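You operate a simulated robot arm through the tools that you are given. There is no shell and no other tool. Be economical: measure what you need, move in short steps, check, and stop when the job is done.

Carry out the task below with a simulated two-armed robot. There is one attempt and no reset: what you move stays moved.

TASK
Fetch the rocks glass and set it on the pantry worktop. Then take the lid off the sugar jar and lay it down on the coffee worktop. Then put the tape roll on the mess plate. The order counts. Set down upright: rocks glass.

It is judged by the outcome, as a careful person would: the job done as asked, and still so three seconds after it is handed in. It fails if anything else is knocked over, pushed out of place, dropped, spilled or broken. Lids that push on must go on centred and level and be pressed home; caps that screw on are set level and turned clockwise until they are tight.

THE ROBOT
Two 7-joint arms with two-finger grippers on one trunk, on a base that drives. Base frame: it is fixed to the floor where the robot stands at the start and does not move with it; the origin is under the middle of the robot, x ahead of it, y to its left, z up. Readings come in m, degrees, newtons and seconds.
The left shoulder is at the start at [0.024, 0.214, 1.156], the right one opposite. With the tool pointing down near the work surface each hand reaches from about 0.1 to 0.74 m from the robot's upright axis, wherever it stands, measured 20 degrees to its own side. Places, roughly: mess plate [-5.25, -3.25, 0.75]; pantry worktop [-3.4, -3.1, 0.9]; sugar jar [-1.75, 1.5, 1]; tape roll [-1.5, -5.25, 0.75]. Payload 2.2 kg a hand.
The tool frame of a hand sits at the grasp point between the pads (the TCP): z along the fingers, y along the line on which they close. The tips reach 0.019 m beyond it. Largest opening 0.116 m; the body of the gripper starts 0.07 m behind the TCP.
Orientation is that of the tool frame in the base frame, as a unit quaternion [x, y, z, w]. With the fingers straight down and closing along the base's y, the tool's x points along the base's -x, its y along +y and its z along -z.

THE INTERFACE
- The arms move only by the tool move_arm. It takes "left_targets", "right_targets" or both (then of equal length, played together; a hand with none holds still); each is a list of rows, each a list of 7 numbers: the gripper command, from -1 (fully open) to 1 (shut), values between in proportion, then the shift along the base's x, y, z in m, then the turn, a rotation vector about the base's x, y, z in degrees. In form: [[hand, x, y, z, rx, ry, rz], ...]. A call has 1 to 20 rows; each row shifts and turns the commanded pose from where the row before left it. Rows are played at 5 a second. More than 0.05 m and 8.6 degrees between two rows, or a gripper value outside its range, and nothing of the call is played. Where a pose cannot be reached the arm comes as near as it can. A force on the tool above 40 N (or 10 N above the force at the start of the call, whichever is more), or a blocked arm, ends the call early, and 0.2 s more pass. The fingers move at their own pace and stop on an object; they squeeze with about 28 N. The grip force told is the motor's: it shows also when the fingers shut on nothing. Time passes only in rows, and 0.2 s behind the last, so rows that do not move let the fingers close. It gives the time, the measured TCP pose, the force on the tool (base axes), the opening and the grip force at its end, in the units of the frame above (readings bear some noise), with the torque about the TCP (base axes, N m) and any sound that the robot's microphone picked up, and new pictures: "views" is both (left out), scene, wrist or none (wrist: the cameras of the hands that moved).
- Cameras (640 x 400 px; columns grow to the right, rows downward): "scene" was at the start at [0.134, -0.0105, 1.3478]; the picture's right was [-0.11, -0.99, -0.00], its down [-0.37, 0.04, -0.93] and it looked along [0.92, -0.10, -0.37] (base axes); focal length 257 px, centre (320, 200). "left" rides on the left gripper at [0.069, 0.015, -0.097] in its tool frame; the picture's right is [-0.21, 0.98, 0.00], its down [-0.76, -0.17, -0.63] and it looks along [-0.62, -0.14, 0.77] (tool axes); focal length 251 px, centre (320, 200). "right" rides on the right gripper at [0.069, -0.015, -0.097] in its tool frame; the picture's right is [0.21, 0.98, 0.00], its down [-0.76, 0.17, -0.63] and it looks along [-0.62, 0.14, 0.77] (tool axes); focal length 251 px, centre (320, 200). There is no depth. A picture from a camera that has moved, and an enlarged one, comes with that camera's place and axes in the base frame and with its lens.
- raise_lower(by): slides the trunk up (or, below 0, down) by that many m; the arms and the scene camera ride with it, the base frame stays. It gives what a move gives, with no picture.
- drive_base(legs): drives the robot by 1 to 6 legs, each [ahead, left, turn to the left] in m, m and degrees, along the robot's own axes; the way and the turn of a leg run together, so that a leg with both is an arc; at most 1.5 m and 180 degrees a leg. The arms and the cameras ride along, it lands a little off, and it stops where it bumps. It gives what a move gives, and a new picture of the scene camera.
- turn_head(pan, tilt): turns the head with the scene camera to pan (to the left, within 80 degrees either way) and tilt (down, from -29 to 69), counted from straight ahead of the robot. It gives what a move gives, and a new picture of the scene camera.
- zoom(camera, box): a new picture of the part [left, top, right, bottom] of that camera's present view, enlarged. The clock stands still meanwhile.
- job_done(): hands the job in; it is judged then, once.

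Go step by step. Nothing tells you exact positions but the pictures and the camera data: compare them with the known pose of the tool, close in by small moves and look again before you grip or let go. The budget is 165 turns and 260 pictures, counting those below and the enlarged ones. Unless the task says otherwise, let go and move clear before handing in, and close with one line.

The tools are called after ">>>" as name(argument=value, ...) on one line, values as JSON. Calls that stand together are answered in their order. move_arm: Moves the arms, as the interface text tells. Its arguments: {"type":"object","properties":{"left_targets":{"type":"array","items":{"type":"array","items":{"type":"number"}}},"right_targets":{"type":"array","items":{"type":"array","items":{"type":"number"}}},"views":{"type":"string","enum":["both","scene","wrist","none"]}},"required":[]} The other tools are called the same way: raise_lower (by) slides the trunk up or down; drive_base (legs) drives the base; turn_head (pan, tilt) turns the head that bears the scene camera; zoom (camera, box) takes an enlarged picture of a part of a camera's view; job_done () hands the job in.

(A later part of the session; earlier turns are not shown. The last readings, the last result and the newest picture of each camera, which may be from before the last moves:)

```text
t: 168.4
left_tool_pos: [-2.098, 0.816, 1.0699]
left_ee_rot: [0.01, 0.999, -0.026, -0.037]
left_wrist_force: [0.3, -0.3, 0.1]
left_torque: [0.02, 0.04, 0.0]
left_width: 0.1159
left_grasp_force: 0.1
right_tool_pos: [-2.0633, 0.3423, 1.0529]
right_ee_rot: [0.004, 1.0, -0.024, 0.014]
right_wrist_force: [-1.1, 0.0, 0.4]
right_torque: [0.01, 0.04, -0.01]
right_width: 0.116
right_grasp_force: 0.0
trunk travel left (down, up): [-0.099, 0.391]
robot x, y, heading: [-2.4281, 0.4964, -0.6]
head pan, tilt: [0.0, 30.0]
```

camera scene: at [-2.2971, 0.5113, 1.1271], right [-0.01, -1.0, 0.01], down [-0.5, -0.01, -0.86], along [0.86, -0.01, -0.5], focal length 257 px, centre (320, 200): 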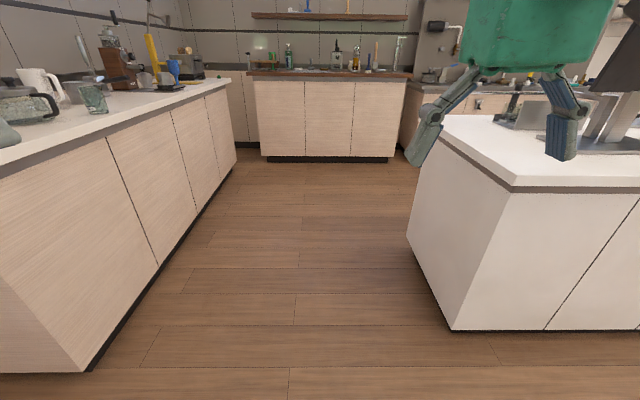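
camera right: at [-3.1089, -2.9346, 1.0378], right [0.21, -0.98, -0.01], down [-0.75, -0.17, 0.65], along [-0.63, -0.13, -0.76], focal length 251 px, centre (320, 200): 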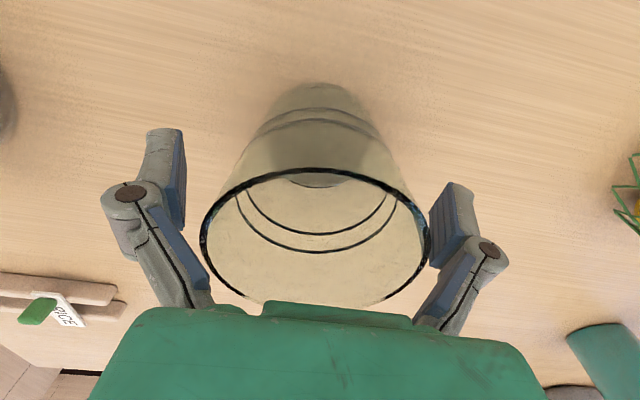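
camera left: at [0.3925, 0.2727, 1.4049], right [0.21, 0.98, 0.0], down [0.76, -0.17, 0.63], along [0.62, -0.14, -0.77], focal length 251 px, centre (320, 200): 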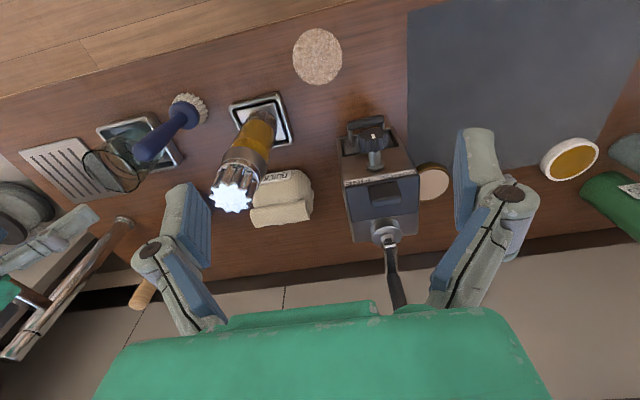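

The sway has died down to a few millimetres; it was excited by the sideways drives. I go to the jar now with gentle forward legs, then let it settle.

>>> drive_base(legs=[[0.4, 0, 0], [0.38, 0, 0], [0, 0, 45], [0, 0, 45.4], [0.3, 0, 0]])

>>> raise_lower(by=0.02)

>>> raise_lower(by=0.02)

>>> raise_lower(by=0.02)

>>> raise_lower(by=0.02)

```text
t: 178.7
left_tool_pos: [-1.9716, 1.1139, 1.0691]
left_ee_rot: [-0.705, 0.708, -0.046, -0.008]
left_wrist_force: [0.8, 0.0, -0.5]
left_torque: [0.0, -0.03, 0.0]
left_width: 0.116
left_grasp_force: 0.0
right_tool_pos: [-1.4966, 1.1552, 1.052]
right_ee_rot: [0.709, -0.705, 0.007, -0.028]
right_wrist_force: [-0.6, -0.2, -0.8]
right_torque: [-0.05, 0.02, 0.01]
right_width: 0.1161
right_grasp_force: 0.0
trunk travel left (down, up): [-0.099, 0.391]
robot x, y, heading: [-1.6447, 0.7886, 90.3]
head pan, tilt: [0.0, 30.0]
camera scene: at [-1.6495, 0.922, 1.1331], right [1.0, 0.0, 0.0], down [0.0, -0.5, -0.86], along [0.0, 0.86, -0.5], focal length 257 px, centre (320, 200)
```

scene: 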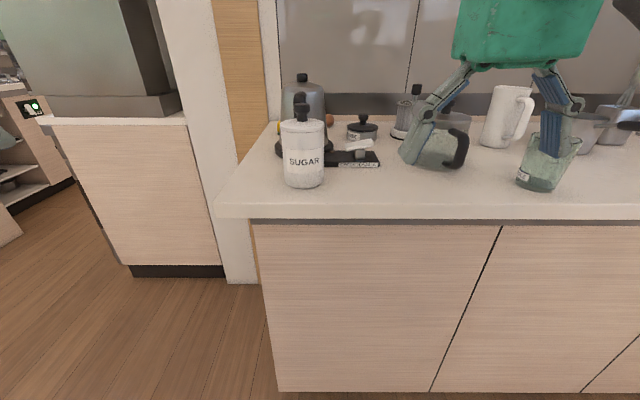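

```text
t: 179.4
left_tool_pos: [-1.9696, 1.113, 1.0892]
left_ee_rot: [-0.705, 0.708, -0.047, -0.007]
left_wrist_force: [1.0, -0.3, -0.1]
left_torque: [-0.04, 0.03, 0.0]
left_width: 0.1159
left_grasp_force: 0.0
right_tool_pos: [-1.4956, 1.1546, 1.071]
right_ee_rot: [0.709, -0.705, 0.008, -0.026]
right_wrist_force: [-0.7, -1.3, -0.8]
right_torque: [0.03, -0.01, 0.0]
right_width: 0.1158
right_grasp_force: 0.0
trunk travel left (down, up): [-0.119, 0.371]
robot x, y, heading: [-1.6413, 0.7859, 90.0]
head pan, tilt: [0.0, 30.0]
```

```text
t: 180.1
left_tool_pos: [-1.9703, 1.1129, 1.1097]
left_ee_rot: [-0.705, 0.708, -0.047, -0.007]
left_wrist_force: [-0.2, 0.5, -0.4]
left_torque: [0.02, 0.01, 0.01]
left_width: 0.1159
left_grasp_force: 0.1
right_tool_pos: [-1.4949, 1.1539, 1.0925]
right_ee_rot: [0.709, -0.704, 0.009, -0.026]
right_wrist_force: [-0.7, -0.4, 0.2]
right_torque: [0.02, -0.05, 0.0]
right_width: 0.116
right_grasp_force: 0.0
trunk travel left (down, up): [-0.139, 0.351]
robot x, y, heading: [-1.6437, 0.7885, 90.3]
head pan, tilt: [0.0, 30.0]
```

```text
t: 180.7
left_tool_pos: [-1.9702, 1.1131, 1.1291]
left_ee_rot: [-0.705, 0.708, -0.047, -0.008]
left_wrist_force: [-0.2, 0.8, -0.5]
left_torque: [0.0, 0.04, -0.01]
left_width: 0.1162
left_grasp_force: 0.2
right_tool_pos: [-1.4943, 1.154, 1.1115]
right_ee_rot: [0.709, -0.705, 0.008, -0.026]
right_wrist_force: [0.0, -0.5, -0.3]
right_torque: [0.03, 0.0, -0.03]
right_width: 0.1159
right_grasp_force: 0.1
trunk travel left (down, up): [-0.159, 0.331]
robot x, y, heading: [-1.6438, 0.7901, 90.1]
head pan, tilt: [0.0, 30.0]
```

```text
t: 181.4
left_tool_pos: [-1.9706, 1.1126, 1.1479]
left_ee_rot: [-0.704, 0.709, -0.046, -0.008]
left_wrist_force: [0.1, 0.4, 0.9]
left_torque: [0.01, -0.01, -0.03]
left_width: 0.1162
left_grasp_force: 0.0
right_tool_pos: [-1.4949, 1.1548, 1.1319]
right_ee_rot: [0.709, -0.705, 0.008, -0.026]
right_wrist_force: [0.7, 0.3, -0.1]
right_torque: [0.02, -0.01, 0.0]
right_width: 0.116
right_grasp_force: 0.1
trunk travel left (down, up): [-0.179, 0.311]
robot x, y, heading: [-1.6464, 0.7901, 90.0]
head pan, tilt: [0.0, 30.0]
```

Steady now. The jar measures about (-1.683, 1.38), its knob top near z = 1.05, and the counter top near 0.906. I zoom in on the lid.

>>> turn_head(pan=0, tilt=34)

>>> zoom(camera="scene", box=[240, 80, 400, 220])

```text
t: 182.1
left_tool_pos: [-1.9702, 1.1131, 1.1482]
left_ee_rot: [-0.705, 0.707, -0.047, -0.008]
left_wrist_force: [0.4, -0.3, -0.2]
left_torque: [-0.02, 0.02, -0.04]
left_width: 0.116
left_grasp_force: 0.1
right_tool_pos: [-1.4952, 1.1533, 1.1312]
right_ee_rot: [0.709, -0.705, 0.008, -0.027]
right_wrist_force: [0.6, 0.2, 0.8]
right_torque: [-0.02, -0.02, -0.02]
right_width: 0.1159
right_grasp_force: 0.1
trunk travel left (down, up): [-0.179, 0.311]
robot x, y, heading: [-1.6451, 0.7889, 90.2]
head pan, tilt: [0.0, 34.0]
camera scene: at [-1.6485, 0.9197, 1.207], right [1.0, 0.0, 0.0], down [0.0, -0.56, -0.83], along [0.0, 0.83, -0.56], focal length 257 px, centre (320, 200)
```

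scene: 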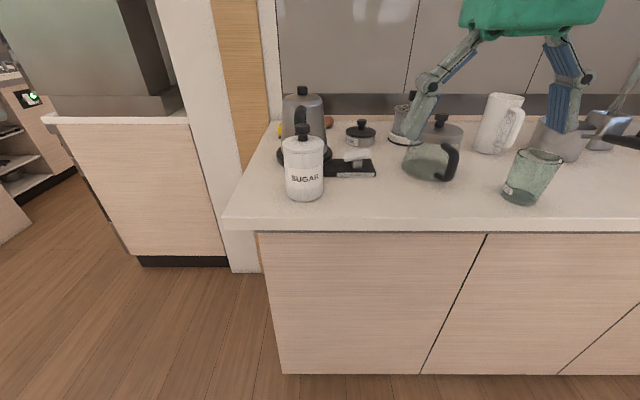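

```text
2.86 times, centred on (320, 150) of scene
camera zoom: at [-1.6485, 0.9197, 1.207], right [1.0, 0.0, 0.0], down [0.0, -0.56, -0.83], along [0.0, 0.83, -0.56], focal length 733 px, centre (320, 343)
```

zoom: 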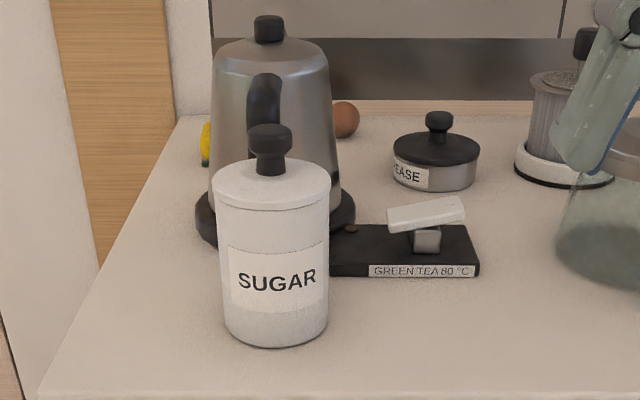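

The lid is a flat disc with a mushroom knob, centred near (-1.682, 1.39), knob z 1.03–1.06. I straighten the right hand and bring it above the knob with half-open fingers.

>>> move_arm(right_targets=[[-0.2, -0.03, 0, 0.005, -1.5, 2.8, -0.3], [-0.2, -0.04, 0, 0, 0, 0, 0], [-0.2, -0.04, 0, 0, 0, 0, 0], [-0.2, -0.04, 0, 0, 0, 0, 0], [-0.2, -0.038, 0.02, 0, 0, 0, 0], [-0.2, 0, 0.04, 0, 0, 0, 0], [-0.2, 0, 0.04, 0, 0, 0, 0], [-0.2, 0, 0.04, 0, 0, 0, 0], [-0.2, 0, 0.04, 0, 0, 0, 0], [-0.2, 0, 0.04, 0, 0, 0, 0], [-0.2, 0, 0.015, 0, 0, 0, 0], [-0.2, 0, 0, 0, 0, 0, 0], [-0.2, 0, 0, 0, 0, 0, 0]])

```text
t: 184.9
left_tool_pos: [-1.9684, 1.113, 1.1486]
left_ee_rot: [-0.705, 0.707, -0.048, -0.009]
left_wrist_force: [0.2, 0.4, -0.5]
left_torque: [0.01, 0.01, 0.01]
left_width: 0.1159
left_grasp_force: 0.2
right_tool_pos: [-1.6626, 1.3666, 1.1329]
right_ee_rot: [-0.702, 0.712, 0.003, -0.003]
right_wrist_force: [1.4, -0.6, -0.1]
right_torque: [0.03, 0.03, 0.04]
right_width: 0.0696
right_grasp_force: 0.2
right hand out of reach, approached as far as the arm can: row 10, 11
trunk travel left (down, up): [-0.179, 0.311]
robot x, y, heading: [-1.6432, 0.792, 90.2]
head pan, tilt: [0.0, 34.0]
camera scene: at [-1.6492, 0.9212, 1.2068], right [1.0, 0.0, 0.0], down [0.0, -0.56, -0.83], along [0.0, 0.83, -0.56], focal length 257 px, centre (320, 200)
camera right: at [-1.6488, 1.2997, 1.2311], right [-0.98, -0.2, 0.01], down [-0.15, 0.76, 0.63], along [-0.13, 0.62, -0.77], focal length 251 px, centre (320, 200)
```

scene: 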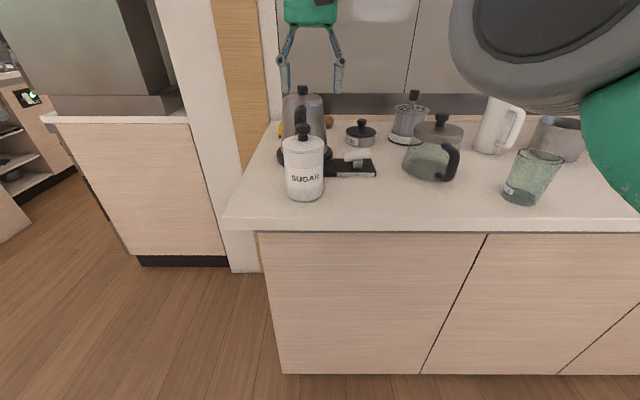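
right: 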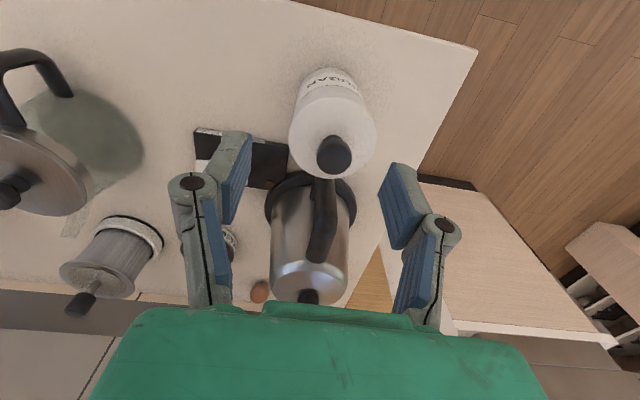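

The hand is at the limit of its reach, so I draw it back and step the base 9 cm closer.

>>> move_arm(right_targets=[[-0.2, 0, -0.04, 0, 0, 0, 0], [-0.2, 0, -0.04, 0, 0, 0, 0], [-0.2, 0, -0.02, 0, 0, 0, 0], [-0.2, 0, 0, 0, 0, 0, 0]], views="none")

>>> drive_base(legs=[[0.09, 0, 0]])

>>> move_arm(right_targets=[[-0.2, 0, 0, 0, 0, 0, 0], [-0.2, 0, 0, 0, 0, 0, 0], [-0.2, 0, 0, 0, 0, 0, 0], [-0.2, 0, 0, 0, 0, 0, 0], [-0.2, 0, 0, 0, 0, 0, 0], [-0.2, 0, 0, 0, 0, 0, 0]], views="wrist")

```text
t: 185.9
left_tool_pos: [-1.9688, 1.1142, 1.1493]
left_ee_rot: [-0.705, 0.708, -0.047, -0.009]
left_wrist_force: [-0.4, -0.4, 0.7]
left_torque: [0.01, 0.0, 0.01]
left_width: 0.1157
left_grasp_force: 0.0
right_tool_pos: [-1.6711, 1.2598, 1.1329]
right_ee_rot: [0.707, -0.707, -0.002, -0.001]
right_wrist_force: [0.3, 0.7, -0.8]
right_torque: [0.02, 0.01, -0.03]
right_width: 0.0695
right_grasp_force: 0.1
trunk travel left (down, up): [-0.179, 0.311]
robot x, y, heading: [-1.6461, 0.7906, 90.3]
head pan, tilt: [0.0, 34.0]
```

```text
t: 187.0
left_tool_pos: [-1.9704, 1.2044, 1.1478]
left_ee_rot: [-0.705, 0.708, -0.048, -0.008]
left_wrist_force: [0.0, 0.4, -0.2]
left_torque: [-0.01, 0.01, -0.01]
left_width: 0.116
left_grasp_force: 0.1
right_tool_pos: [-1.6722, 1.3512, 1.1316]
right_ee_rot: [-0.707, 0.707, 0.001, 0.002]
right_wrist_force: [-0.5, -0.1, -0.2]
right_torque: [-0.02, 0.0, -0.04]
right_width: 0.0696
right_grasp_force: 0.1
trunk travel left (down, up): [-0.179, 0.311]
robot x, y, heading: [-1.6483, 0.8814, 90.0]
head pan, tilt: [0.0, 34.0]
camera scene: at [-1.6506, 1.0114, 1.2068], right [1.0, 0.0, 0.0], down [0.0, -0.56, -0.83], along [0.0, 0.83, -0.56], focal length 257 px, centre (320, 200)
```

scene: 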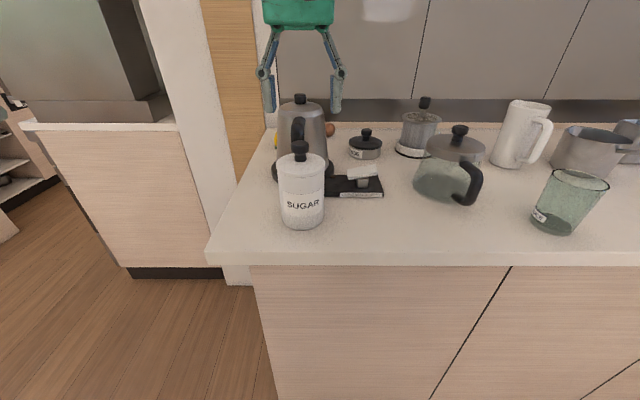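

```text
t: 188.4
left_tool_pos: [-1.9688, 1.2027, 1.1472]
left_ee_rot: [-0.705, 0.708, -0.048, -0.01]
left_wrist_force: [-0.3, 0.3, 0.9]
left_torque: [-0.02, 0.0, 0.01]
left_width: 0.116
left_grasp_force: 0.1
right_tool_pos: [-1.6695, 1.3493, 1.134]
right_ee_rot: [0.708, -0.706, -0.002, -0.001]
right_wrist_force: [0.3, 0.3, -0.5]
right_torque: [-0.02, -0.01, -0.02]
right_width: 0.0694
right_grasp_force: 0.0
trunk travel left (down, up): [-0.179, 0.311]
robot x, y, heading: [-1.6492, 0.8776, 90.2]
head pan, tilt: [0.0, 34.0]
camera right: at [-1.6556, 1.28, 1.2303], right [-0.98, -0.22, 0.0], down [-0.17, 0.75, 0.64], along [-0.14, 0.62, -0.77], focal length 251 px, centre (320, 200)
```

right: 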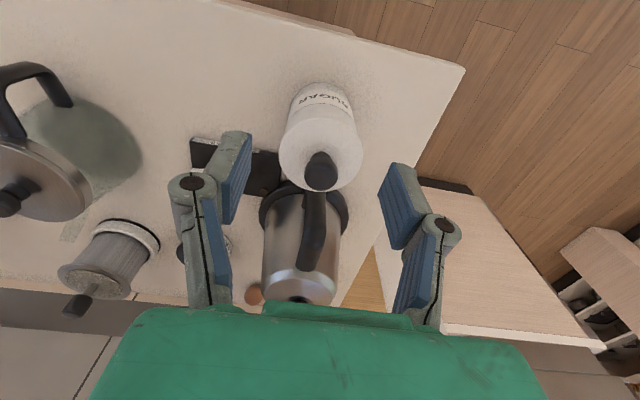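

Knob at (-1.682, 1.392) again. I move over it and come down partway.

>>> move_arm(right_targets=[[-0.2, -0.0125, 0.043, 0, 0, 0, 0], [-0.2, 0, 0, -0.03, 0, 0, 0], [-0.2, 0, 0, -0.015, 0, 0, 0], [-0.2, 0, 0, 0, 0, 0, 0]])

```text
t: 189.4
left_tool_pos: [-1.9675, 1.2017, 1.148]
left_ee_rot: [-0.705, 0.708, -0.047, -0.009]
left_wrist_force: [0.9, -0.4, -0.4]
left_torque: [0.01, -0.02, 0.02]
left_width: 0.1162
left_grasp_force: 0.1
right_tool_pos: [-1.6773, 1.3948, 1.0953]
right_ee_rot: [-0.704, 0.71, 0.01, -0.002]
right_wrist_force: [-0.1, 0.3, -0.3]
right_torque: [0.03, 0.01, -0.02]
right_width: 0.0695
right_grasp_force: 0.0
trunk travel left (down, up): [-0.179, 0.311]
robot x, y, heading: [-1.6468, 0.8803, 90.3]
head pan, tilt: [0.0, 34.0]
camera scene: at [-1.65, 1.0107, 1.2068], right [1.0, 0.0, 0.0], down [0.0, -0.56, -0.83], along [0.0, 0.83, -0.56], focal length 257 px, centre (320, 200)
camera right: at [-1.6615, 1.3254, 1.1905], right [-0.98, -0.21, 0.01], down [-0.15, 0.75, 0.64], along [-0.14, 0.63, -0.77], focal length 251 px, centre (320, 200)
```

scene: 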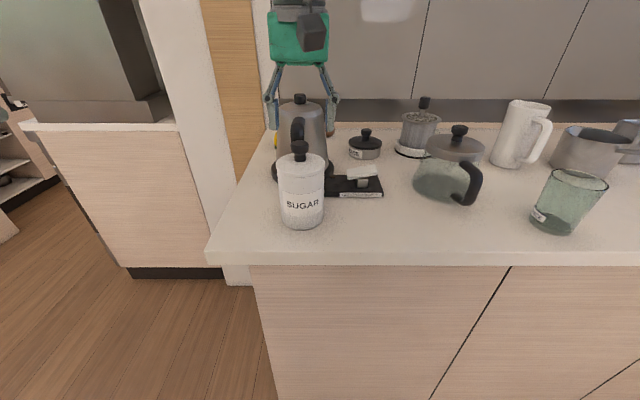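
right: 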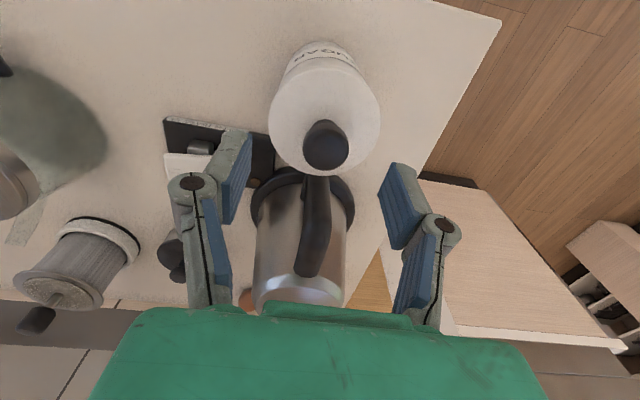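

Alignment is good. I descend to the knob in small steps.

>>> move_arm(right_targets=[[-0.2, -0.004, 0, -0.015, 0, 0, 0], [-0.2, 0, 0, -0.015, 0, 0, 0], [-0.2, 0, 0, -0.014, 0, 0, 0], [-0.2, 0, 0, 0, 0, 0, 0]])

>>> zoom(camera="scene", box=[240, 80, 400, 220])

```text
t: 190.4
left_tool_pos: [-1.9683, 1.203, 1.1482]
left_ee_rot: [-0.705, 0.708, -0.047, -0.009]
left_wrist_force: [0.1, 0.7, -0.7]
left_torque: [-0.01, -0.02, -0.02]
left_width: 0.116
left_grasp_force: 0.2
right_tool_pos: [-1.6758, 1.3986, 1.0612]
right_ee_rot: [-0.7, 0.714, 0.019, -0.004]
right_wrist_force: [0.1, -0.6, 0.2]
right_torque: [-0.01, -0.01, 0.04]
right_width: 0.0694
right_grasp_force: 0.0
trunk travel left (down, up): [-0.179, 0.311]
robot x, y, heading: [-1.6448, 0.8769, 90.2]
head pan, tilt: [0.0, 34.0]
camera scene: at [-1.6506, 1.0107, 1.2068], right [1.0, 0.0, 0.0], down [0.0, -0.56, -0.83], along [0.0, 0.83, -0.56], focal length 257 px, centre (320, 200)
camera right: at [-1.66, 1.3274, 1.1566], right [-0.98, -0.2, 0.03], down [-0.13, 0.75, 0.65], along [-0.15, 0.64, -0.76], focal length 251 px, centre (320, 200)
```

scene: 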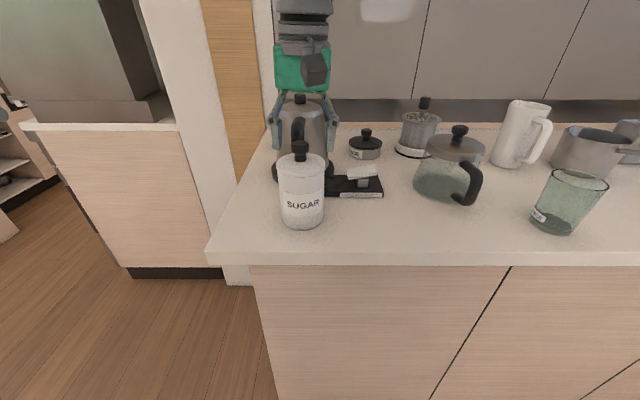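
right: 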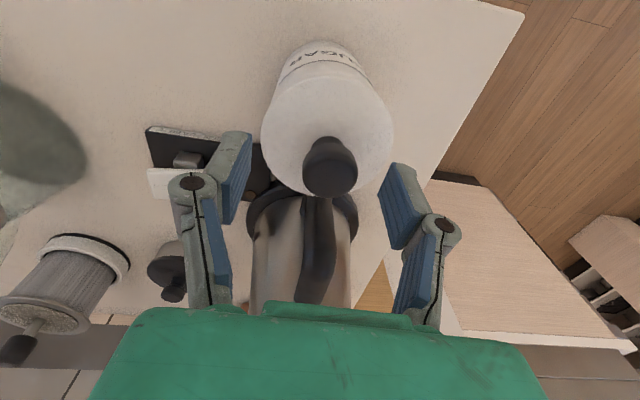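

```text
2.86 times, centred on (320, 150) of scene
camera zoom: at [-1.6506, 1.0107, 1.2068], right [1.0, 0.0, 0.0], down [0.0, -0.56, -0.83], along [0.0, 0.83, -0.56], focal length 733 px, centre (320, 343)
```

zoom: 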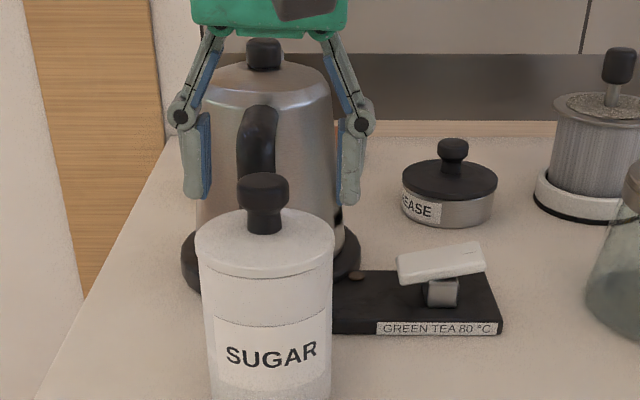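

The fingers straddle the knob level with its top. I correct the small tilt and offset and go down another centimetre.

>>> move_arm(right_targets=[[-0.2, -0.006, -0.002, -0.006, -1.2, -1.9, 1.0], [-0.2, 0, 0, -0.006, 0, 0, 0], [-0.2, 0, 0, 0, 0, 0, 0], [-0.2, 0, 0, 0, 0, 0, 0]], views="wrist")

```text
t: 191.6
left_tool_pos: [-1.9665, 1.1986, 1.1485]
left_ee_rot: [-0.705, 0.708, -0.047, -0.012]
left_wrist_force: [0.2, 0.4, -0.4]
left_torque: [-0.01, -0.01, 0.0]
left_width: 0.1157
left_grasp_force: 0.1
right_tool_pos: [-1.6699, 1.3988, 1.0673]
right_ee_rot: [-0.7, 0.714, 0.017, -0.005]
right_wrist_force: [0.3, -0.2, -0.3]
right_torque: [0.02, 0.02, -0.04]
right_width: 0.0697
right_grasp_force: 0.1
trunk travel left (down, up): [-0.179, 0.311]
robot x, y, heading: [-1.6498, 0.878, 90.3]
head pan, tilt: [0.0, 34.0]
stopped in row 4 (right hand): the arm was blocked; the commanded pose is now the measured one
camera right: at [-1.6545, 1.3293, 1.1626], right [-0.98, -0.2, 0.03], down [-0.13, 0.75, 0.65], along [-0.15, 0.63, -0.76], focal length 251 px, centre (320, 200)
```

right: 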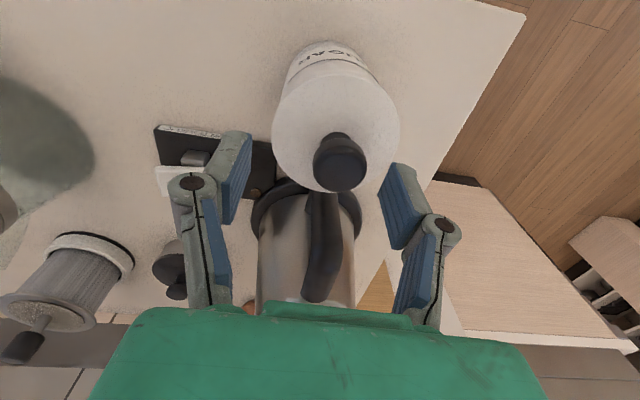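

The right arm is blocked by its own reach across the body, not at the hand. I rise, draw back, and turn the base 20° left so the jar lies on the right side.

>>> move_arm(right_targets=[[-0.2, 0, 0, 0.03, 0, 0, 0], [-0.2, 0, 0, 0.03, 0, 0, 0], [-0.2, 0.01, -0.03, 0.02, 0, 0, 0], [-0.2, 0.01, -0.04, 0, 0, 0, 0], [-0.2, 0.01, -0.04, 0, 0, 0, 0], [-0.2, 0, 0, 0, 0, 0, 0]], views="none")

>>> drive_base(legs=[[0, 0, 10], [0, 0, 10]])

>>> move_arm(right_targets=[[-0.2, 0, 0, 0, 0, 0, 0], [-0.2, 0, 0, 0, 0, 0, 0], [-0.2, 0, 0, 0, 0, 0, 0], [-0.2, 0, 0, 0, 0, 0, 0], [-0.2, 0, 0, 0, 0, 0, 0], [-0.2, 0, 0, 0, 0, 0, 0]], views="wrist")

```text
t: 193.0
left_tool_pos: [-1.9654, 1.202, 1.1486]
left_ee_rot: [-0.705, 0.708, -0.048, -0.011]
left_wrist_force: [0.6, -0.3, -0.1]
left_torque: [0.0, 0.0, 0.0]
left_width: 0.1158
left_grasp_force: 0.1
right_tool_pos: [-1.6423, 1.2911, 1.1444]
right_ee_rot: [-0.701, 0.713, 0.015, -0.006]
right_wrist_force: [-0.5, 0.3, -0.7]
right_torque: [0.01, 0.04, -0.02]
right_width: 0.0693
right_grasp_force: 0.1
trunk travel left (down, up): [-0.179, 0.311]
robot x, y, heading: [-1.6469, 0.8787, 90.1]
head pan, tilt: [0.0, 34.0]
```

```text
t: 194.8
left_tool_pos: [-2.0504, 1.0723, 1.1506]
left_ee_rot: [0.817, -0.574, 0.046, 0.005]
left_wrist_force: [0.1, -0.8, 0.3]
left_torque: [-0.02, 0.05, 0.01]
left_width: 0.116
left_grasp_force: 0.0
right_tool_pos: [-1.7779, 1.2682, 1.146]
right_ee_rot: [0.814, -0.581, -0.015, 0.012]
right_wrist_force: [0.0, -0.2, -0.5]
right_torque: [-0.02, 0.03, -0.01]
right_width: 0.0694
right_grasp_force: 0.0
trunk travel left (down, up): [-0.179, 0.311]
robot x, y, heading: [-1.644, 0.8815, 110.1]
head pan, tilt: [0.0, 34.0]
camera scene: at [-1.6904, 1.0023, 1.207], right [0.94, 0.35, 0.0], down [0.19, -0.53, -0.83], along [-0.29, 0.78, -0.56], focal length 257 px, centre (320, 200)
```

scene: 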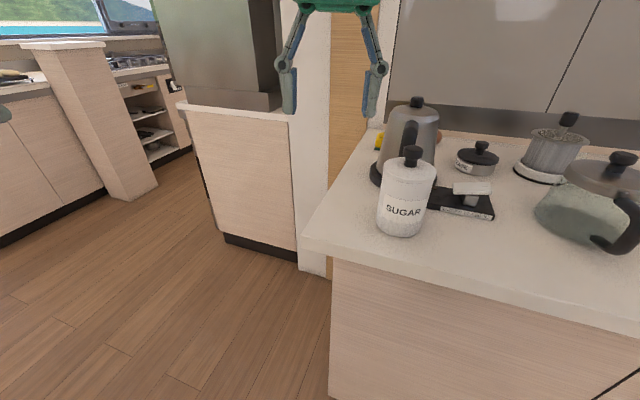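

```text
t: 196.2
left_tool_pos: [-2.0542, 1.0701, 1.1492]
left_ee_rot: [0.817, -0.574, 0.048, 0.004]
left_wrist_force: [0.1, -0.1, -0.1]
left_torque: [0.03, 0.04, -0.01]
left_width: 0.1162
left_grasp_force: 0.0
right_tool_pos: [-1.7806, 1.2657, 1.1475]
right_ee_rot: [0.814, -0.581, -0.015, 0.009]
right_wrist_force: [-0.8, -0.7, -1.1]
right_torque: [0.01, 0.0, -0.03]
right_width: 0.0696
right_grasp_force: 0.0
trunk travel left (down, up): [-0.179, 0.311]
robot x, y, heading: [-1.6487, 0.88, 110.2]
head pan, tilt: [0.0, 34.0]
camera right: at [-1.7411, 1.2056, 1.2429], right [-0.85, -0.52, 0.03], down [-0.38, 0.66, 0.65], along [-0.36, 0.54, -0.76], focal length 251 px, centre (320, 200)
```

right: 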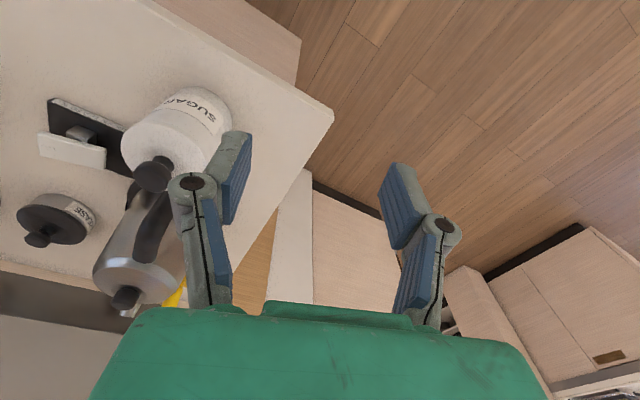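

I straighten the hand and bring it back over the knob.

>>> move_arm(right_targets=[[-0.2, 0.04, 0, 0, 0, -2.0, 1.0], [-0.2, 0.04, 0, 0, 0, 0, 0], [-0.2, 0.0186, 0.025, 0, 0, 0, 0], [-0.2, 0, 0.035, 0, 0, 0, 0], [-0.2, 0, 0.035, 0, 0, 0, 0], [-0.2, 0, 0.034, 0, 0, 0, 0], [-0.2, 0, 0, -0.03, 0, 0, 0], [-0.2, 0, 0, -0.025, 0, 0, 0], [-0.2, 0, 0, 0, 0, 0, 0]])

```text
t: 198.2
left_tool_pos: [-2.0519, 1.0711, 1.1483]
left_ee_rot: [0.817, -0.574, 0.048, 0.005]
left_wrist_force: [0.3, 0.9, -0.3]
left_torque: [-0.03, -0.01, 0.01]
left_width: 0.1159
left_grasp_force: 0.1
right_tool_pos: [-1.6792, 1.394, 1.0919]
right_ee_rot: [0.819, -0.574, -0.002, -0.002]
right_wrist_force: [0.2, 0.5, 0.1]
right_torque: [0.02, -0.01, 0.02]
right_width: 0.0697
right_grasp_force: 0.1
trunk travel left (down, up): [-0.179, 0.311]
robot x, y, heading: [-1.6401, 0.8796, 110.4]
head pan, tilt: [0.0, 34.0]
camera scene: at [-1.6954, 1.0011, 1.2069], right [0.94, 0.35, 0.0], down [0.2, -0.53, -0.83], along [-0.28, 0.78, -0.56], focal length 257 px, centre (320, 200)
camera right: at [-1.6429, 1.3354, 1.1887], right [-0.84, -0.54, 0.0], down [-0.41, 0.65, 0.64], along [-0.34, 0.54, -0.77], focal length 251 px, centre (320, 200)
```

scene: 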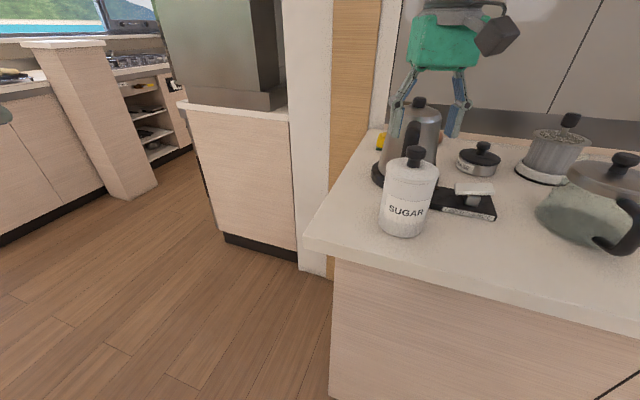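
right: 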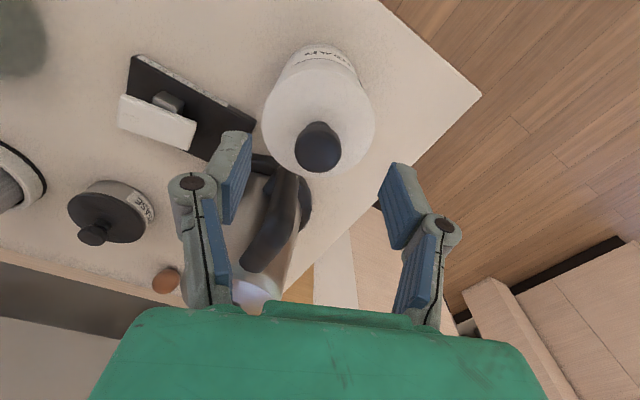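

The pose is accurate now. I descend onto the knob.

>>> move_arm(right_targets=[[-0.2, -0.002, 0.004, -0.015, 0, 0, 0], [-0.2, 0, 0, -0.015, 0, 0, 0], [-0.2, 0, 0, -0.012, 0, 0, 0], [-0.2, 0, 0, 0, 0, 0, 0]], views="wrist")

>>> zoom(camera="scene", box=[340, 80, 500, 220])

```text
t: 199.2
left_tool_pos: [-2.0506, 1.0721, 1.1491]
left_ee_rot: [0.818, -0.574, 0.048, 0.006]
left_wrist_force: [0.1, -1.0, 0.2]
left_torque: [0.01, -0.01, 0.0]
left_width: 0.116
left_grasp_force: 0.0
right_tool_pos: [-1.6789, 1.3985, 1.0492]
right_ee_rot: [0.819, -0.573, -0.002, 0.0]
right_wrist_force: [0.1, -0.7, -0.7]
right_torque: [-0.01, -0.01, -0.01]
right_width: 0.0696
right_grasp_force: 0.0
trunk travel left (down, up): [-0.179, 0.311]
robot x, y, heading: [-1.6441, 0.8797, 110.1]
head pan, tilt: [0.0, 34.0]
camera right: at [-1.6423, 1.3401, 1.1464], right [-0.84, -0.54, 0.0], down [-0.41, 0.65, 0.64], along [-0.34, 0.54, -0.77], focal length 251 px, centre (320, 200)
```

right: 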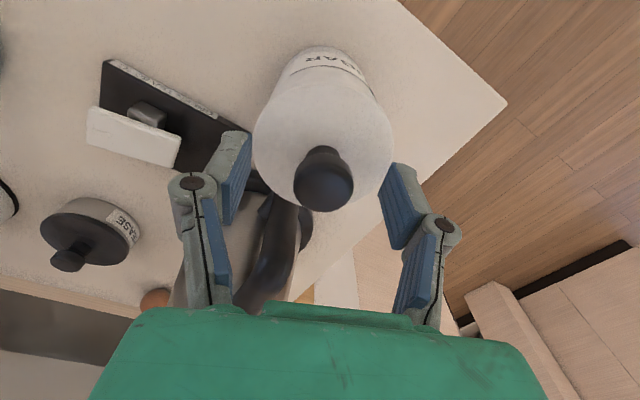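

```text
2.86 times, centred on (420, 150) of scene
camera zoom: at [-1.6925, 1.0022, 1.2069], right [0.94, 0.35, 0.0], down [0.2, -0.53, -0.83], along [-0.28, 0.78, -0.56], focal length 733 px, centre (34, 343)
```

zoom: 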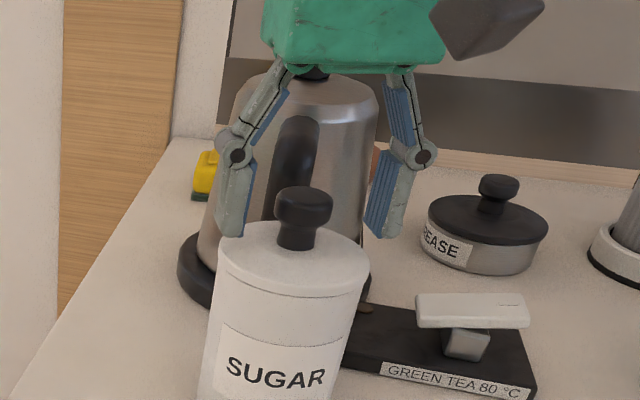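

The fingers are around the knob just above the lid. I close.

>>> move_arm(right_targets=[[0.2, 0, 0, 0, 0, 0, 0], [0.5, 0, 0, 0, 0, 0, 0], [1, 0, 0, 0, 0, 0, 0], [1, 0, 0, 0, 0, 0, 0], [1, 0, 0, 0, 0, 0, 0]], views="none")

>>> zoom(camera="scene", box=[340, 80, 500, 220])

```text
t: 200.3
left_tool_pos: [-2.0507, 1.0727, 1.1485]
left_ee_rot: [0.817, -0.574, 0.049, 0.005]
left_wrist_force: [-0.3, 0.6, 0.7]
left_torque: [-0.01, -0.01, 0.0]
left_width: 0.1161
left_grasp_force: 0.2
right_tool_pos: [-1.6813, 1.3981, 1.0505]
right_ee_rot: [0.819, -0.574, -0.001, 0.0]
right_wrist_force: [1.1, -0.4, 1.3]
right_torque: [0.01, -0.02, 0.0]
right_width: 0.0271
right_grasp_force: 27.7
trunk travel left (down, up): [-0.179, 0.311]
robot x, y, heading: [-1.6435, 0.8776, 110.2]
head pan, tilt: [0.0, 34.0]
heard: snap
```

```text
2.86 times, centred on (420, 150) of scene
camera zoom: at [-1.6928, 1.0023, 1.2068], right [0.94, 0.35, 0.0], down [0.2, -0.53, -0.83], along [-0.28, 0.78, -0.56], focal length 733 px, centre (34, 343)
```

zoom: 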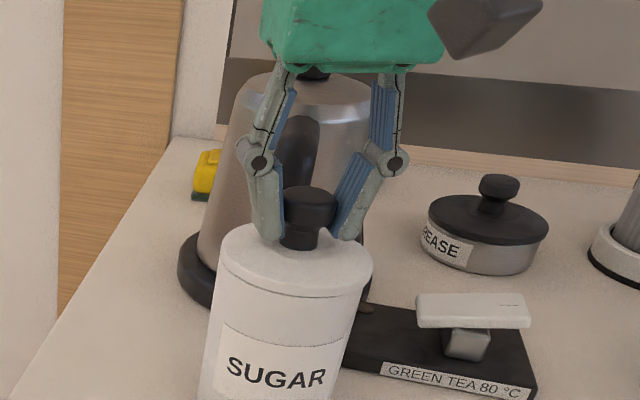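

I heard a snap, probably the push-on lid coming loose. I lift gently and watch the jar.

>>> move_arm(right_targets=[[1, 0, 0, 0.005, 0, 0, 0], [1, 0, 0, 0.005, 0, 0, 0], [1, 0, 0, 0.01, 0, 0, 0], [1, 0, 0, 0, 0, 0, 0]], views="none")

>>> zoom(camera="scene", box=[330, 80, 510, 240])

```text
t: 201.3
left_tool_pos: [-2.0514, 1.0715, 1.1499]
left_ee_rot: [0.817, -0.574, 0.049, 0.005]
left_wrist_force: [0.0, -0.7, 0.2]
left_torque: [-0.01, 0.0, 0.01]
left_width: 0.1157
left_grasp_force: 0.0
right_tool_pos: [-1.68, 1.399, 1.0701]
right_ee_rot: [0.819, -0.573, -0.002, 0.001]
right_wrist_force: [0.1, -0.8, 0.3]
right_torque: [-0.02, -0.01, -0.02]
right_width: 0.0269
right_grasp_force: 28.3
trunk travel left (down, up): [-0.179, 0.311]
robot x, y, heading: [-1.643, 0.8764, 110.2]
head pan, tilt: [0.0, 34.0]
```

```text
2.50 times, centred on (420, 160) of scene
camera zoom: at [-1.6927, 1.0025, 1.2068], right [0.94, 0.35, 0.0], down [0.2, -0.53, -0.83], along [-0.28, 0.78, -0.56], focal length 642 px, centre (70, 300)
```

zoom: 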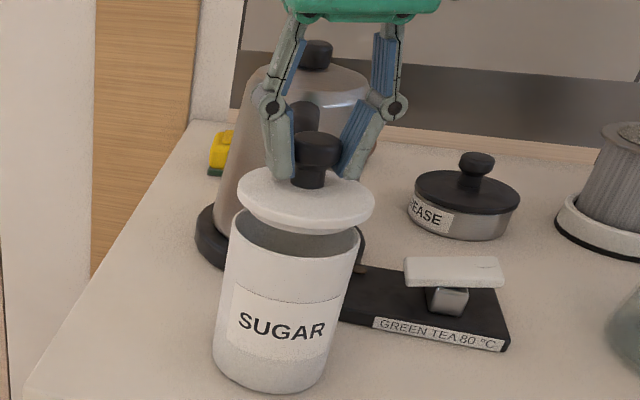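

The lid is off and the jar stays put. I carry it right to the clear area around (-1.54, 1.385) and lower it near the counter.

>>> move_arm(right_targets=[[1, 0, 0, 0.03, 0, 0, 0], [1, 0, 0, 0.03, 0, 0, 0], [1, 0.03, 0, 0, 0, 0, 0], [1, 0.04, -0.005, 0, 0, 0, 0], [1, 0.04, -0.005, 0, 0, 0, 0], [1, 0.03, -0.004, 0, 0, 0, 0], [1, 0, 0, -0.04, 0, 0, 0], [1, 0, 0, -0.04, 0, 0, 0], [1, 0, 0, -0.04, 0, 0, 0], [1, 0, 0, -0.03, 0, 0, 0], [1, 0, 0, 0, 0, 0, 0]], views="wrist")

>>> zoom(camera="scene", box=[340, 90, 560, 280])

```text
t: 203.8
left_tool_pos: [-2.0489, 1.0721, 1.1499]
left_ee_rot: [0.817, -0.575, 0.047, 0.006]
left_wrist_force: [0.7, 0.1, -1.0]
left_torque: [0.01, -0.01, 0.02]
left_width: 0.1161
left_grasp_force: 0.1
right_tool_pos: [-1.5382, 1.3846, 0.9815]
right_ee_rot: [0.819, -0.574, -0.001, 0.0]
right_wrist_force: [0.4, 0.9, -1.0]
right_torque: [0.01, -0.04, 0.0]
right_width: 0.0266
right_grasp_force: 27.9
trunk travel left (down, up): [-0.179, 0.311]
robot x, y, heading: [-1.6429, 0.8794, 110.4]
head pan, tilt: [0.0, 34.0]
camera right: at [-1.5011, 1.3261, 1.0772], right [-0.84, -0.54, 0.0], down [-0.41, 0.65, 0.64], along [-0.34, 0.54, -0.77], focal length 251 px, centre (320, 200)
```

right: 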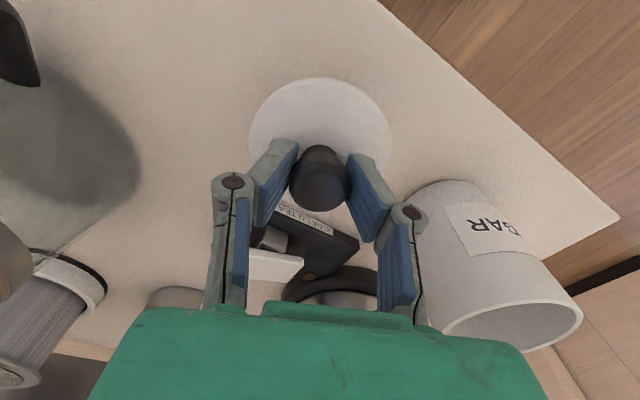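

```text
2.11 times, centred on (450, 185) of scene
camera zoom: at [-1.6903, 1.0025, 1.2069], right [0.94, 0.35, 0.0], down [0.19, -0.53, -0.83], along [-0.29, 0.78, -0.56], focal length 540 px, centre (46, 232)
```

zoom: 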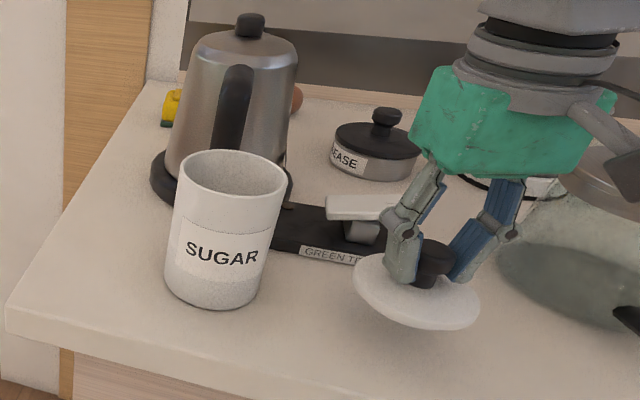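

Hovering clear of everything. I lower in small steps until it touches.

>>> move_arm(right_targets=[[1, 0, 0, -0.01, 0, 0, 0], [1, 0, 0, -0.008, 0, 0, 0], [1, 0, 0, -0.006, 0, 0, 0], [1, 0, 0, 0, 0, 0, 0]], views="none")

>>> zoom(camera="scene", box=[440, 140, 540, 230])

```text
t: 204.8
left_tool_pos: [-2.0517, 1.0719, 1.1505]
left_ee_rot: [0.817, -0.574, 0.049, 0.005]
left_wrist_force: [0.1, 0.8, 1.2]
left_torque: [-0.01, -0.01, -0.01]
left_width: 0.1158
left_grasp_force: 0.0
right_tool_pos: [-1.5398, 1.3861, 0.9573]
right_ee_rot: [0.819, -0.573, -0.002, 0.0]
right_wrist_force: [-0.7, -0.7, -1.3]
right_torque: [0.01, 0.03, 0.03]
right_width: 0.0267
right_grasp_force: 28.3
trunk travel left (down, up): [-0.179, 0.311]
robot x, y, heading: [-1.6448, 0.8802, 110.2]
head pan, tilt: [0.0, 34.0]
```

```text
4.44 times, centred on (490, 185) of scene
camera zoom: at [-1.6918, 1.0023, 1.2069], right [0.94, 0.35, 0.0], down [0.2, -0.53, -0.83], along [-0.29, 0.78, -0.56], focal length 1141 px, centre (-436, 267)
```

zoom: 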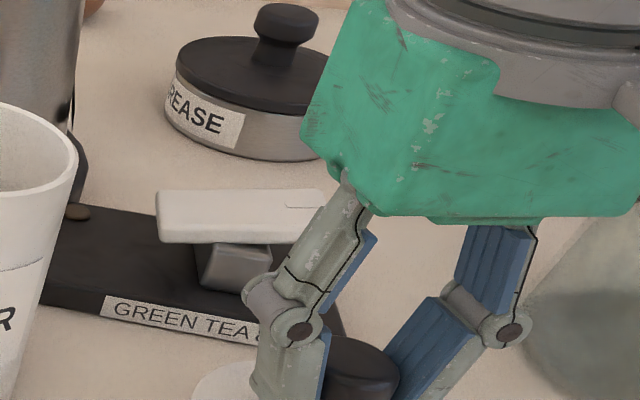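

>>> move_arm(right_targets=[[1, 0, 0, -0.005, 0, 0, 0], [1, 0, 0, -0.004, 0, 0, 0], [1, 0, 0, 0, 0, 0, 0]], views="none")

>>> zoom(camera="scene", box=[440, 150, 580, 260])

```text
t: 205.6
left_tool_pos: [-2.0505, 1.0713, 1.1494]
left_ee_rot: [0.817, -0.574, 0.049, 0.006]
left_wrist_force: [0.4, -0.9, -0.9]
left_torque: [0.02, -0.01, 0.0]
left_width: 0.116
left_grasp_force: 0.0
right_tool_pos: [-1.5396, 1.3864, 0.947]
right_ee_rot: [0.819, -0.574, -0.001, 0.0]
right_wrist_force: [-0.5, 0.3, -0.3]
right_torque: [-0.02, 0.0, 0.05]
right_width: 0.0263
right_grasp_force: 28.0
trunk travel left (down, up): [-0.179, 0.311]
robot x, y, heading: [-1.6477, 0.8798, 110.1]
head pan, tilt: [0.0, 34.0]
```

```text
3.64 times, centred on (510, 205) of scene
camera zoom: at [-1.6917, 1.0024, 1.2069], right [0.94, 0.35, 0.0], down [0.2, -0.53, -0.83], along [-0.29, 0.78, -0.56], focal length 933 px, centre (-371, 182)
```

zoom: 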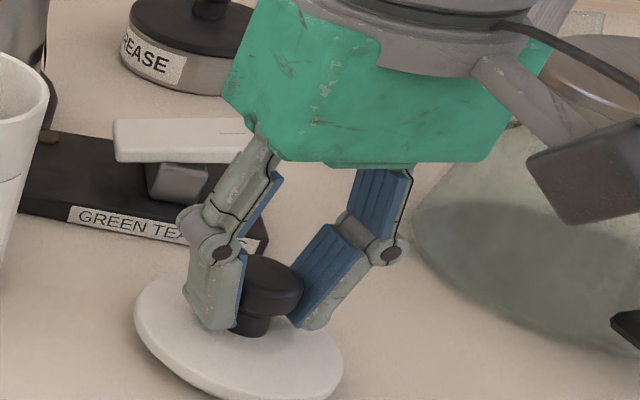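

>>> move_arm(right_targets=[[1, 0, 0, -0.004, 0, 0, 0], [1, 0, 0, -0.004, 0, 0, 0], [1, 0, 0, 0, 0, 0, 0]], views="none")

```text
t: 206.3
left_tool_pos: [-2.0511, 1.0695, 1.1499]
left_ee_rot: [0.817, -0.575, 0.047, 0.005]
left_wrist_force: [0.6, 0.2, -0.9]
left_torque: [0.01, -0.01, 0.04]
left_width: 0.1158
left_grasp_force: 0.1
right_tool_pos: [-1.5426, 1.3862, 0.9404]
right_ee_rot: [0.819, -0.574, -0.002, -0.001]
right_wrist_force: [-0.3, 0.0, 16.5]
right_torque: [0.11, 0.06, 0.13]
right_width: 0.0233
right_grasp_force: 27.8
trunk travel left (down, up): [-0.179, 0.311]
robot x, y, heading: [-1.6431, 0.8796, 110.1]
head pan, tilt: [0.0, 34.0]
```

Touched down. I ease off and open partially.

>>> move_arm(right_targets=[[1, 0, 0, 0.003, 0, 0, 0], [0.5, 0, 0, 0, 0, 0, 0], [0.1, 0, 0, 0, 0, 0, 0], [0.0, 0, 0, 0, 0, 0, 0], [0.0, 0, 0, 0.01, 0, 0, 0], [0.0, 0, 0, 0.03, 0, 0, 0], [0.0, 0, 0, 0.04, 0, 0, 0], [0.0, 0, 0, 0.05, 0, 0, 0], [0.0, 0, 0, 0.04, 0, 0, 0], [0.0, 0, 0, 0, 0, 0, 0]], views="scene")

>>> zoom(camera="scene", box=[340, 90, 600, 290])

```text
t: 208.6
left_tool_pos: [-2.0485, 1.0727, 1.1504]
left_ee_rot: [0.817, -0.575, 0.048, 0.006]
left_wrist_force: [-0.7, -0.8, -0.3]
left_torque: [0.01, -0.02, -0.01]
left_width: 0.1159
left_grasp_force: 0.2
right_tool_pos: [-1.5389, 1.3862, 1.1125]
right_ee_rot: [0.82, -0.573, -0.002, 0.001]
right_wrist_force: [-1.0, -0.1, -0.1]
right_torque: [0.0, 0.02, 0.01]
right_width: 0.0578
right_grasp_force: 0.1
trunk travel left (down, up): [-0.179, 0.311]
robot x, y, heading: [-1.6423, 0.8778, 110.0]
head pan, tilt: [0.0, 34.0]
camera scene: at [-1.6894, 1.003, 1.2069], right [0.94, 0.35, 0.0], down [0.19, -0.53, -0.83], along [-0.29, 0.78, -0.56], focal length 257 px, centre (320, 200)
```

scene: 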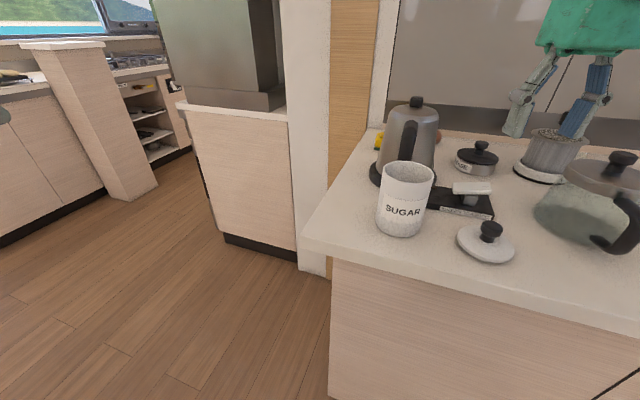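

```text
2.00 times, centred on (470, 190) of scene
camera zoom: at [-1.6894, 1.003, 1.2069], right [0.94, 0.35, 0.0], down [0.19, -0.53, -0.83], along [-0.29, 0.78, -0.56], focal length 513 px, centre (20, 220)
```

zoom: 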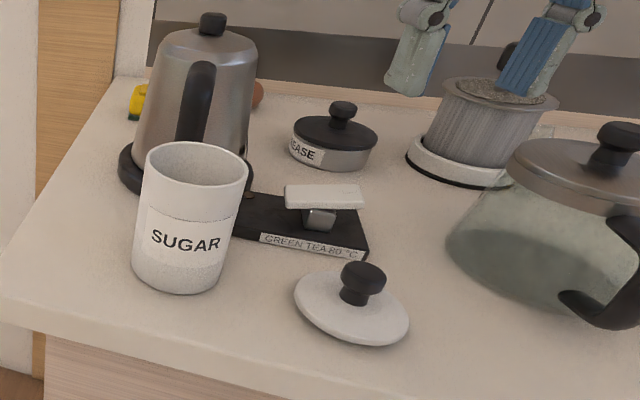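

The lid lies on the counter beside the jar. I want to be sure this is the coffee worktop, so I retract the hand and read the sign on the shelf above.

>>> move_arm(right_targets=[[0, 0, -0.04, 0.02, 0, 0, 0], [0, 0, -0.05, 0.02, 0, 0, 0], [0, 0, -0.05, 0, 0, 0, 0], [0, 0, -0.04, 0, 0, 0, 0], [0, 0, 0, 0, 0, 0, 0]], views="none")

>>> turn_head(pan=-40, tilt=-22)

```text
refused: row 2 steps farther than a row can; nothing moved
```

```text
t: 209.8
left_tool_pos: [-2.0513, 1.071, 1.149]
left_ee_rot: [0.817, -0.574, 0.048, 0.004]
left_wrist_force: [-0.3, 0.0, 0.2]
left_torque: [0.01, 0.0, 0.03]
left_width: 0.1157
left_grasp_force: 0.1
right_tool_pos: [-1.5417, 1.3865, 1.1127]
right_ee_rot: [0.82, -0.573, -0.002, 0.0]
right_wrist_force: [-1.1, 0.4, -0.4]
right_torque: [0.03, -0.01, 0.0]
right_width: 0.0579
right_grasp_force: 0.0
trunk travel left (down, up): [-0.179, 0.311]
robot x, y, heading: [-1.6417, 0.8786, 110.0]
head pan, tilt: [-40.0, -22.0]
camera scene: at [-1.636, 0.9889, 1.2935], right [0.94, -0.34, 0.0], down [0.13, 0.35, -0.93], along [0.31, 0.87, 0.37], focal length 257 px, centre (320, 200)
```

scene: 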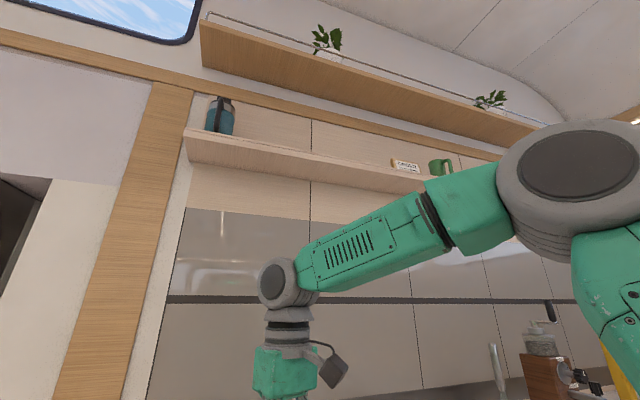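

>>> zoom(camera="scene", box=[385, 150, 435, 180])

>>> move_arm(right_targets=[[0, 0, -0.04, 0.02, 0, 0, 0], [0, 0, -0.045, 0.02, 0, 0, 0], [0, 0, -0.045, 0, 0, 0, 0], [0, 0, -0.04, 0, 0, 0, 0], [0, 0, 0, 0, 0, 0, 0]], views="none")

```text
12.80 times, centred on (410, 165) of scene
camera zoom: at [-1.636, 0.9889, 1.2935], right [0.94, -0.34, 0.0], down [0.13, 0.35, -0.93], along [0.31, 0.87, 0.37], focal length 3285 px, centre (-832, 648)
```

zoom: 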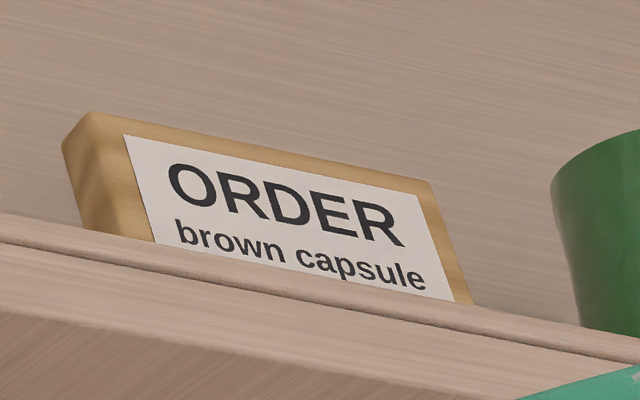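

```text
t: 211.0
left_tool_pos: [-2.051, 1.0711, 1.15]
left_ee_rot: [0.817, -0.575, 0.047, 0.004]
left_wrist_force: [0.6, 0.5, -0.1]
left_torque: [-0.01, 0.02, -0.01]
left_width: 0.1161
left_grasp_force: 0.0
right_tool_pos: [-1.5417, 1.2139, 1.1513]
right_ee_rot: [0.819, -0.574, -0.001, 0.0]
right_wrist_force: [0.3, 0.4, -0.1]
right_torque: [-0.01, -0.03, 0.04]
right_width: 0.0581
right_grasp_force: 0.0
trunk travel left (down, up): [-0.179, 0.311]
robot x, y, heading: [-1.6435, 0.8787, 110.3]
head pan, tilt: [-40.0, -22.0]
```

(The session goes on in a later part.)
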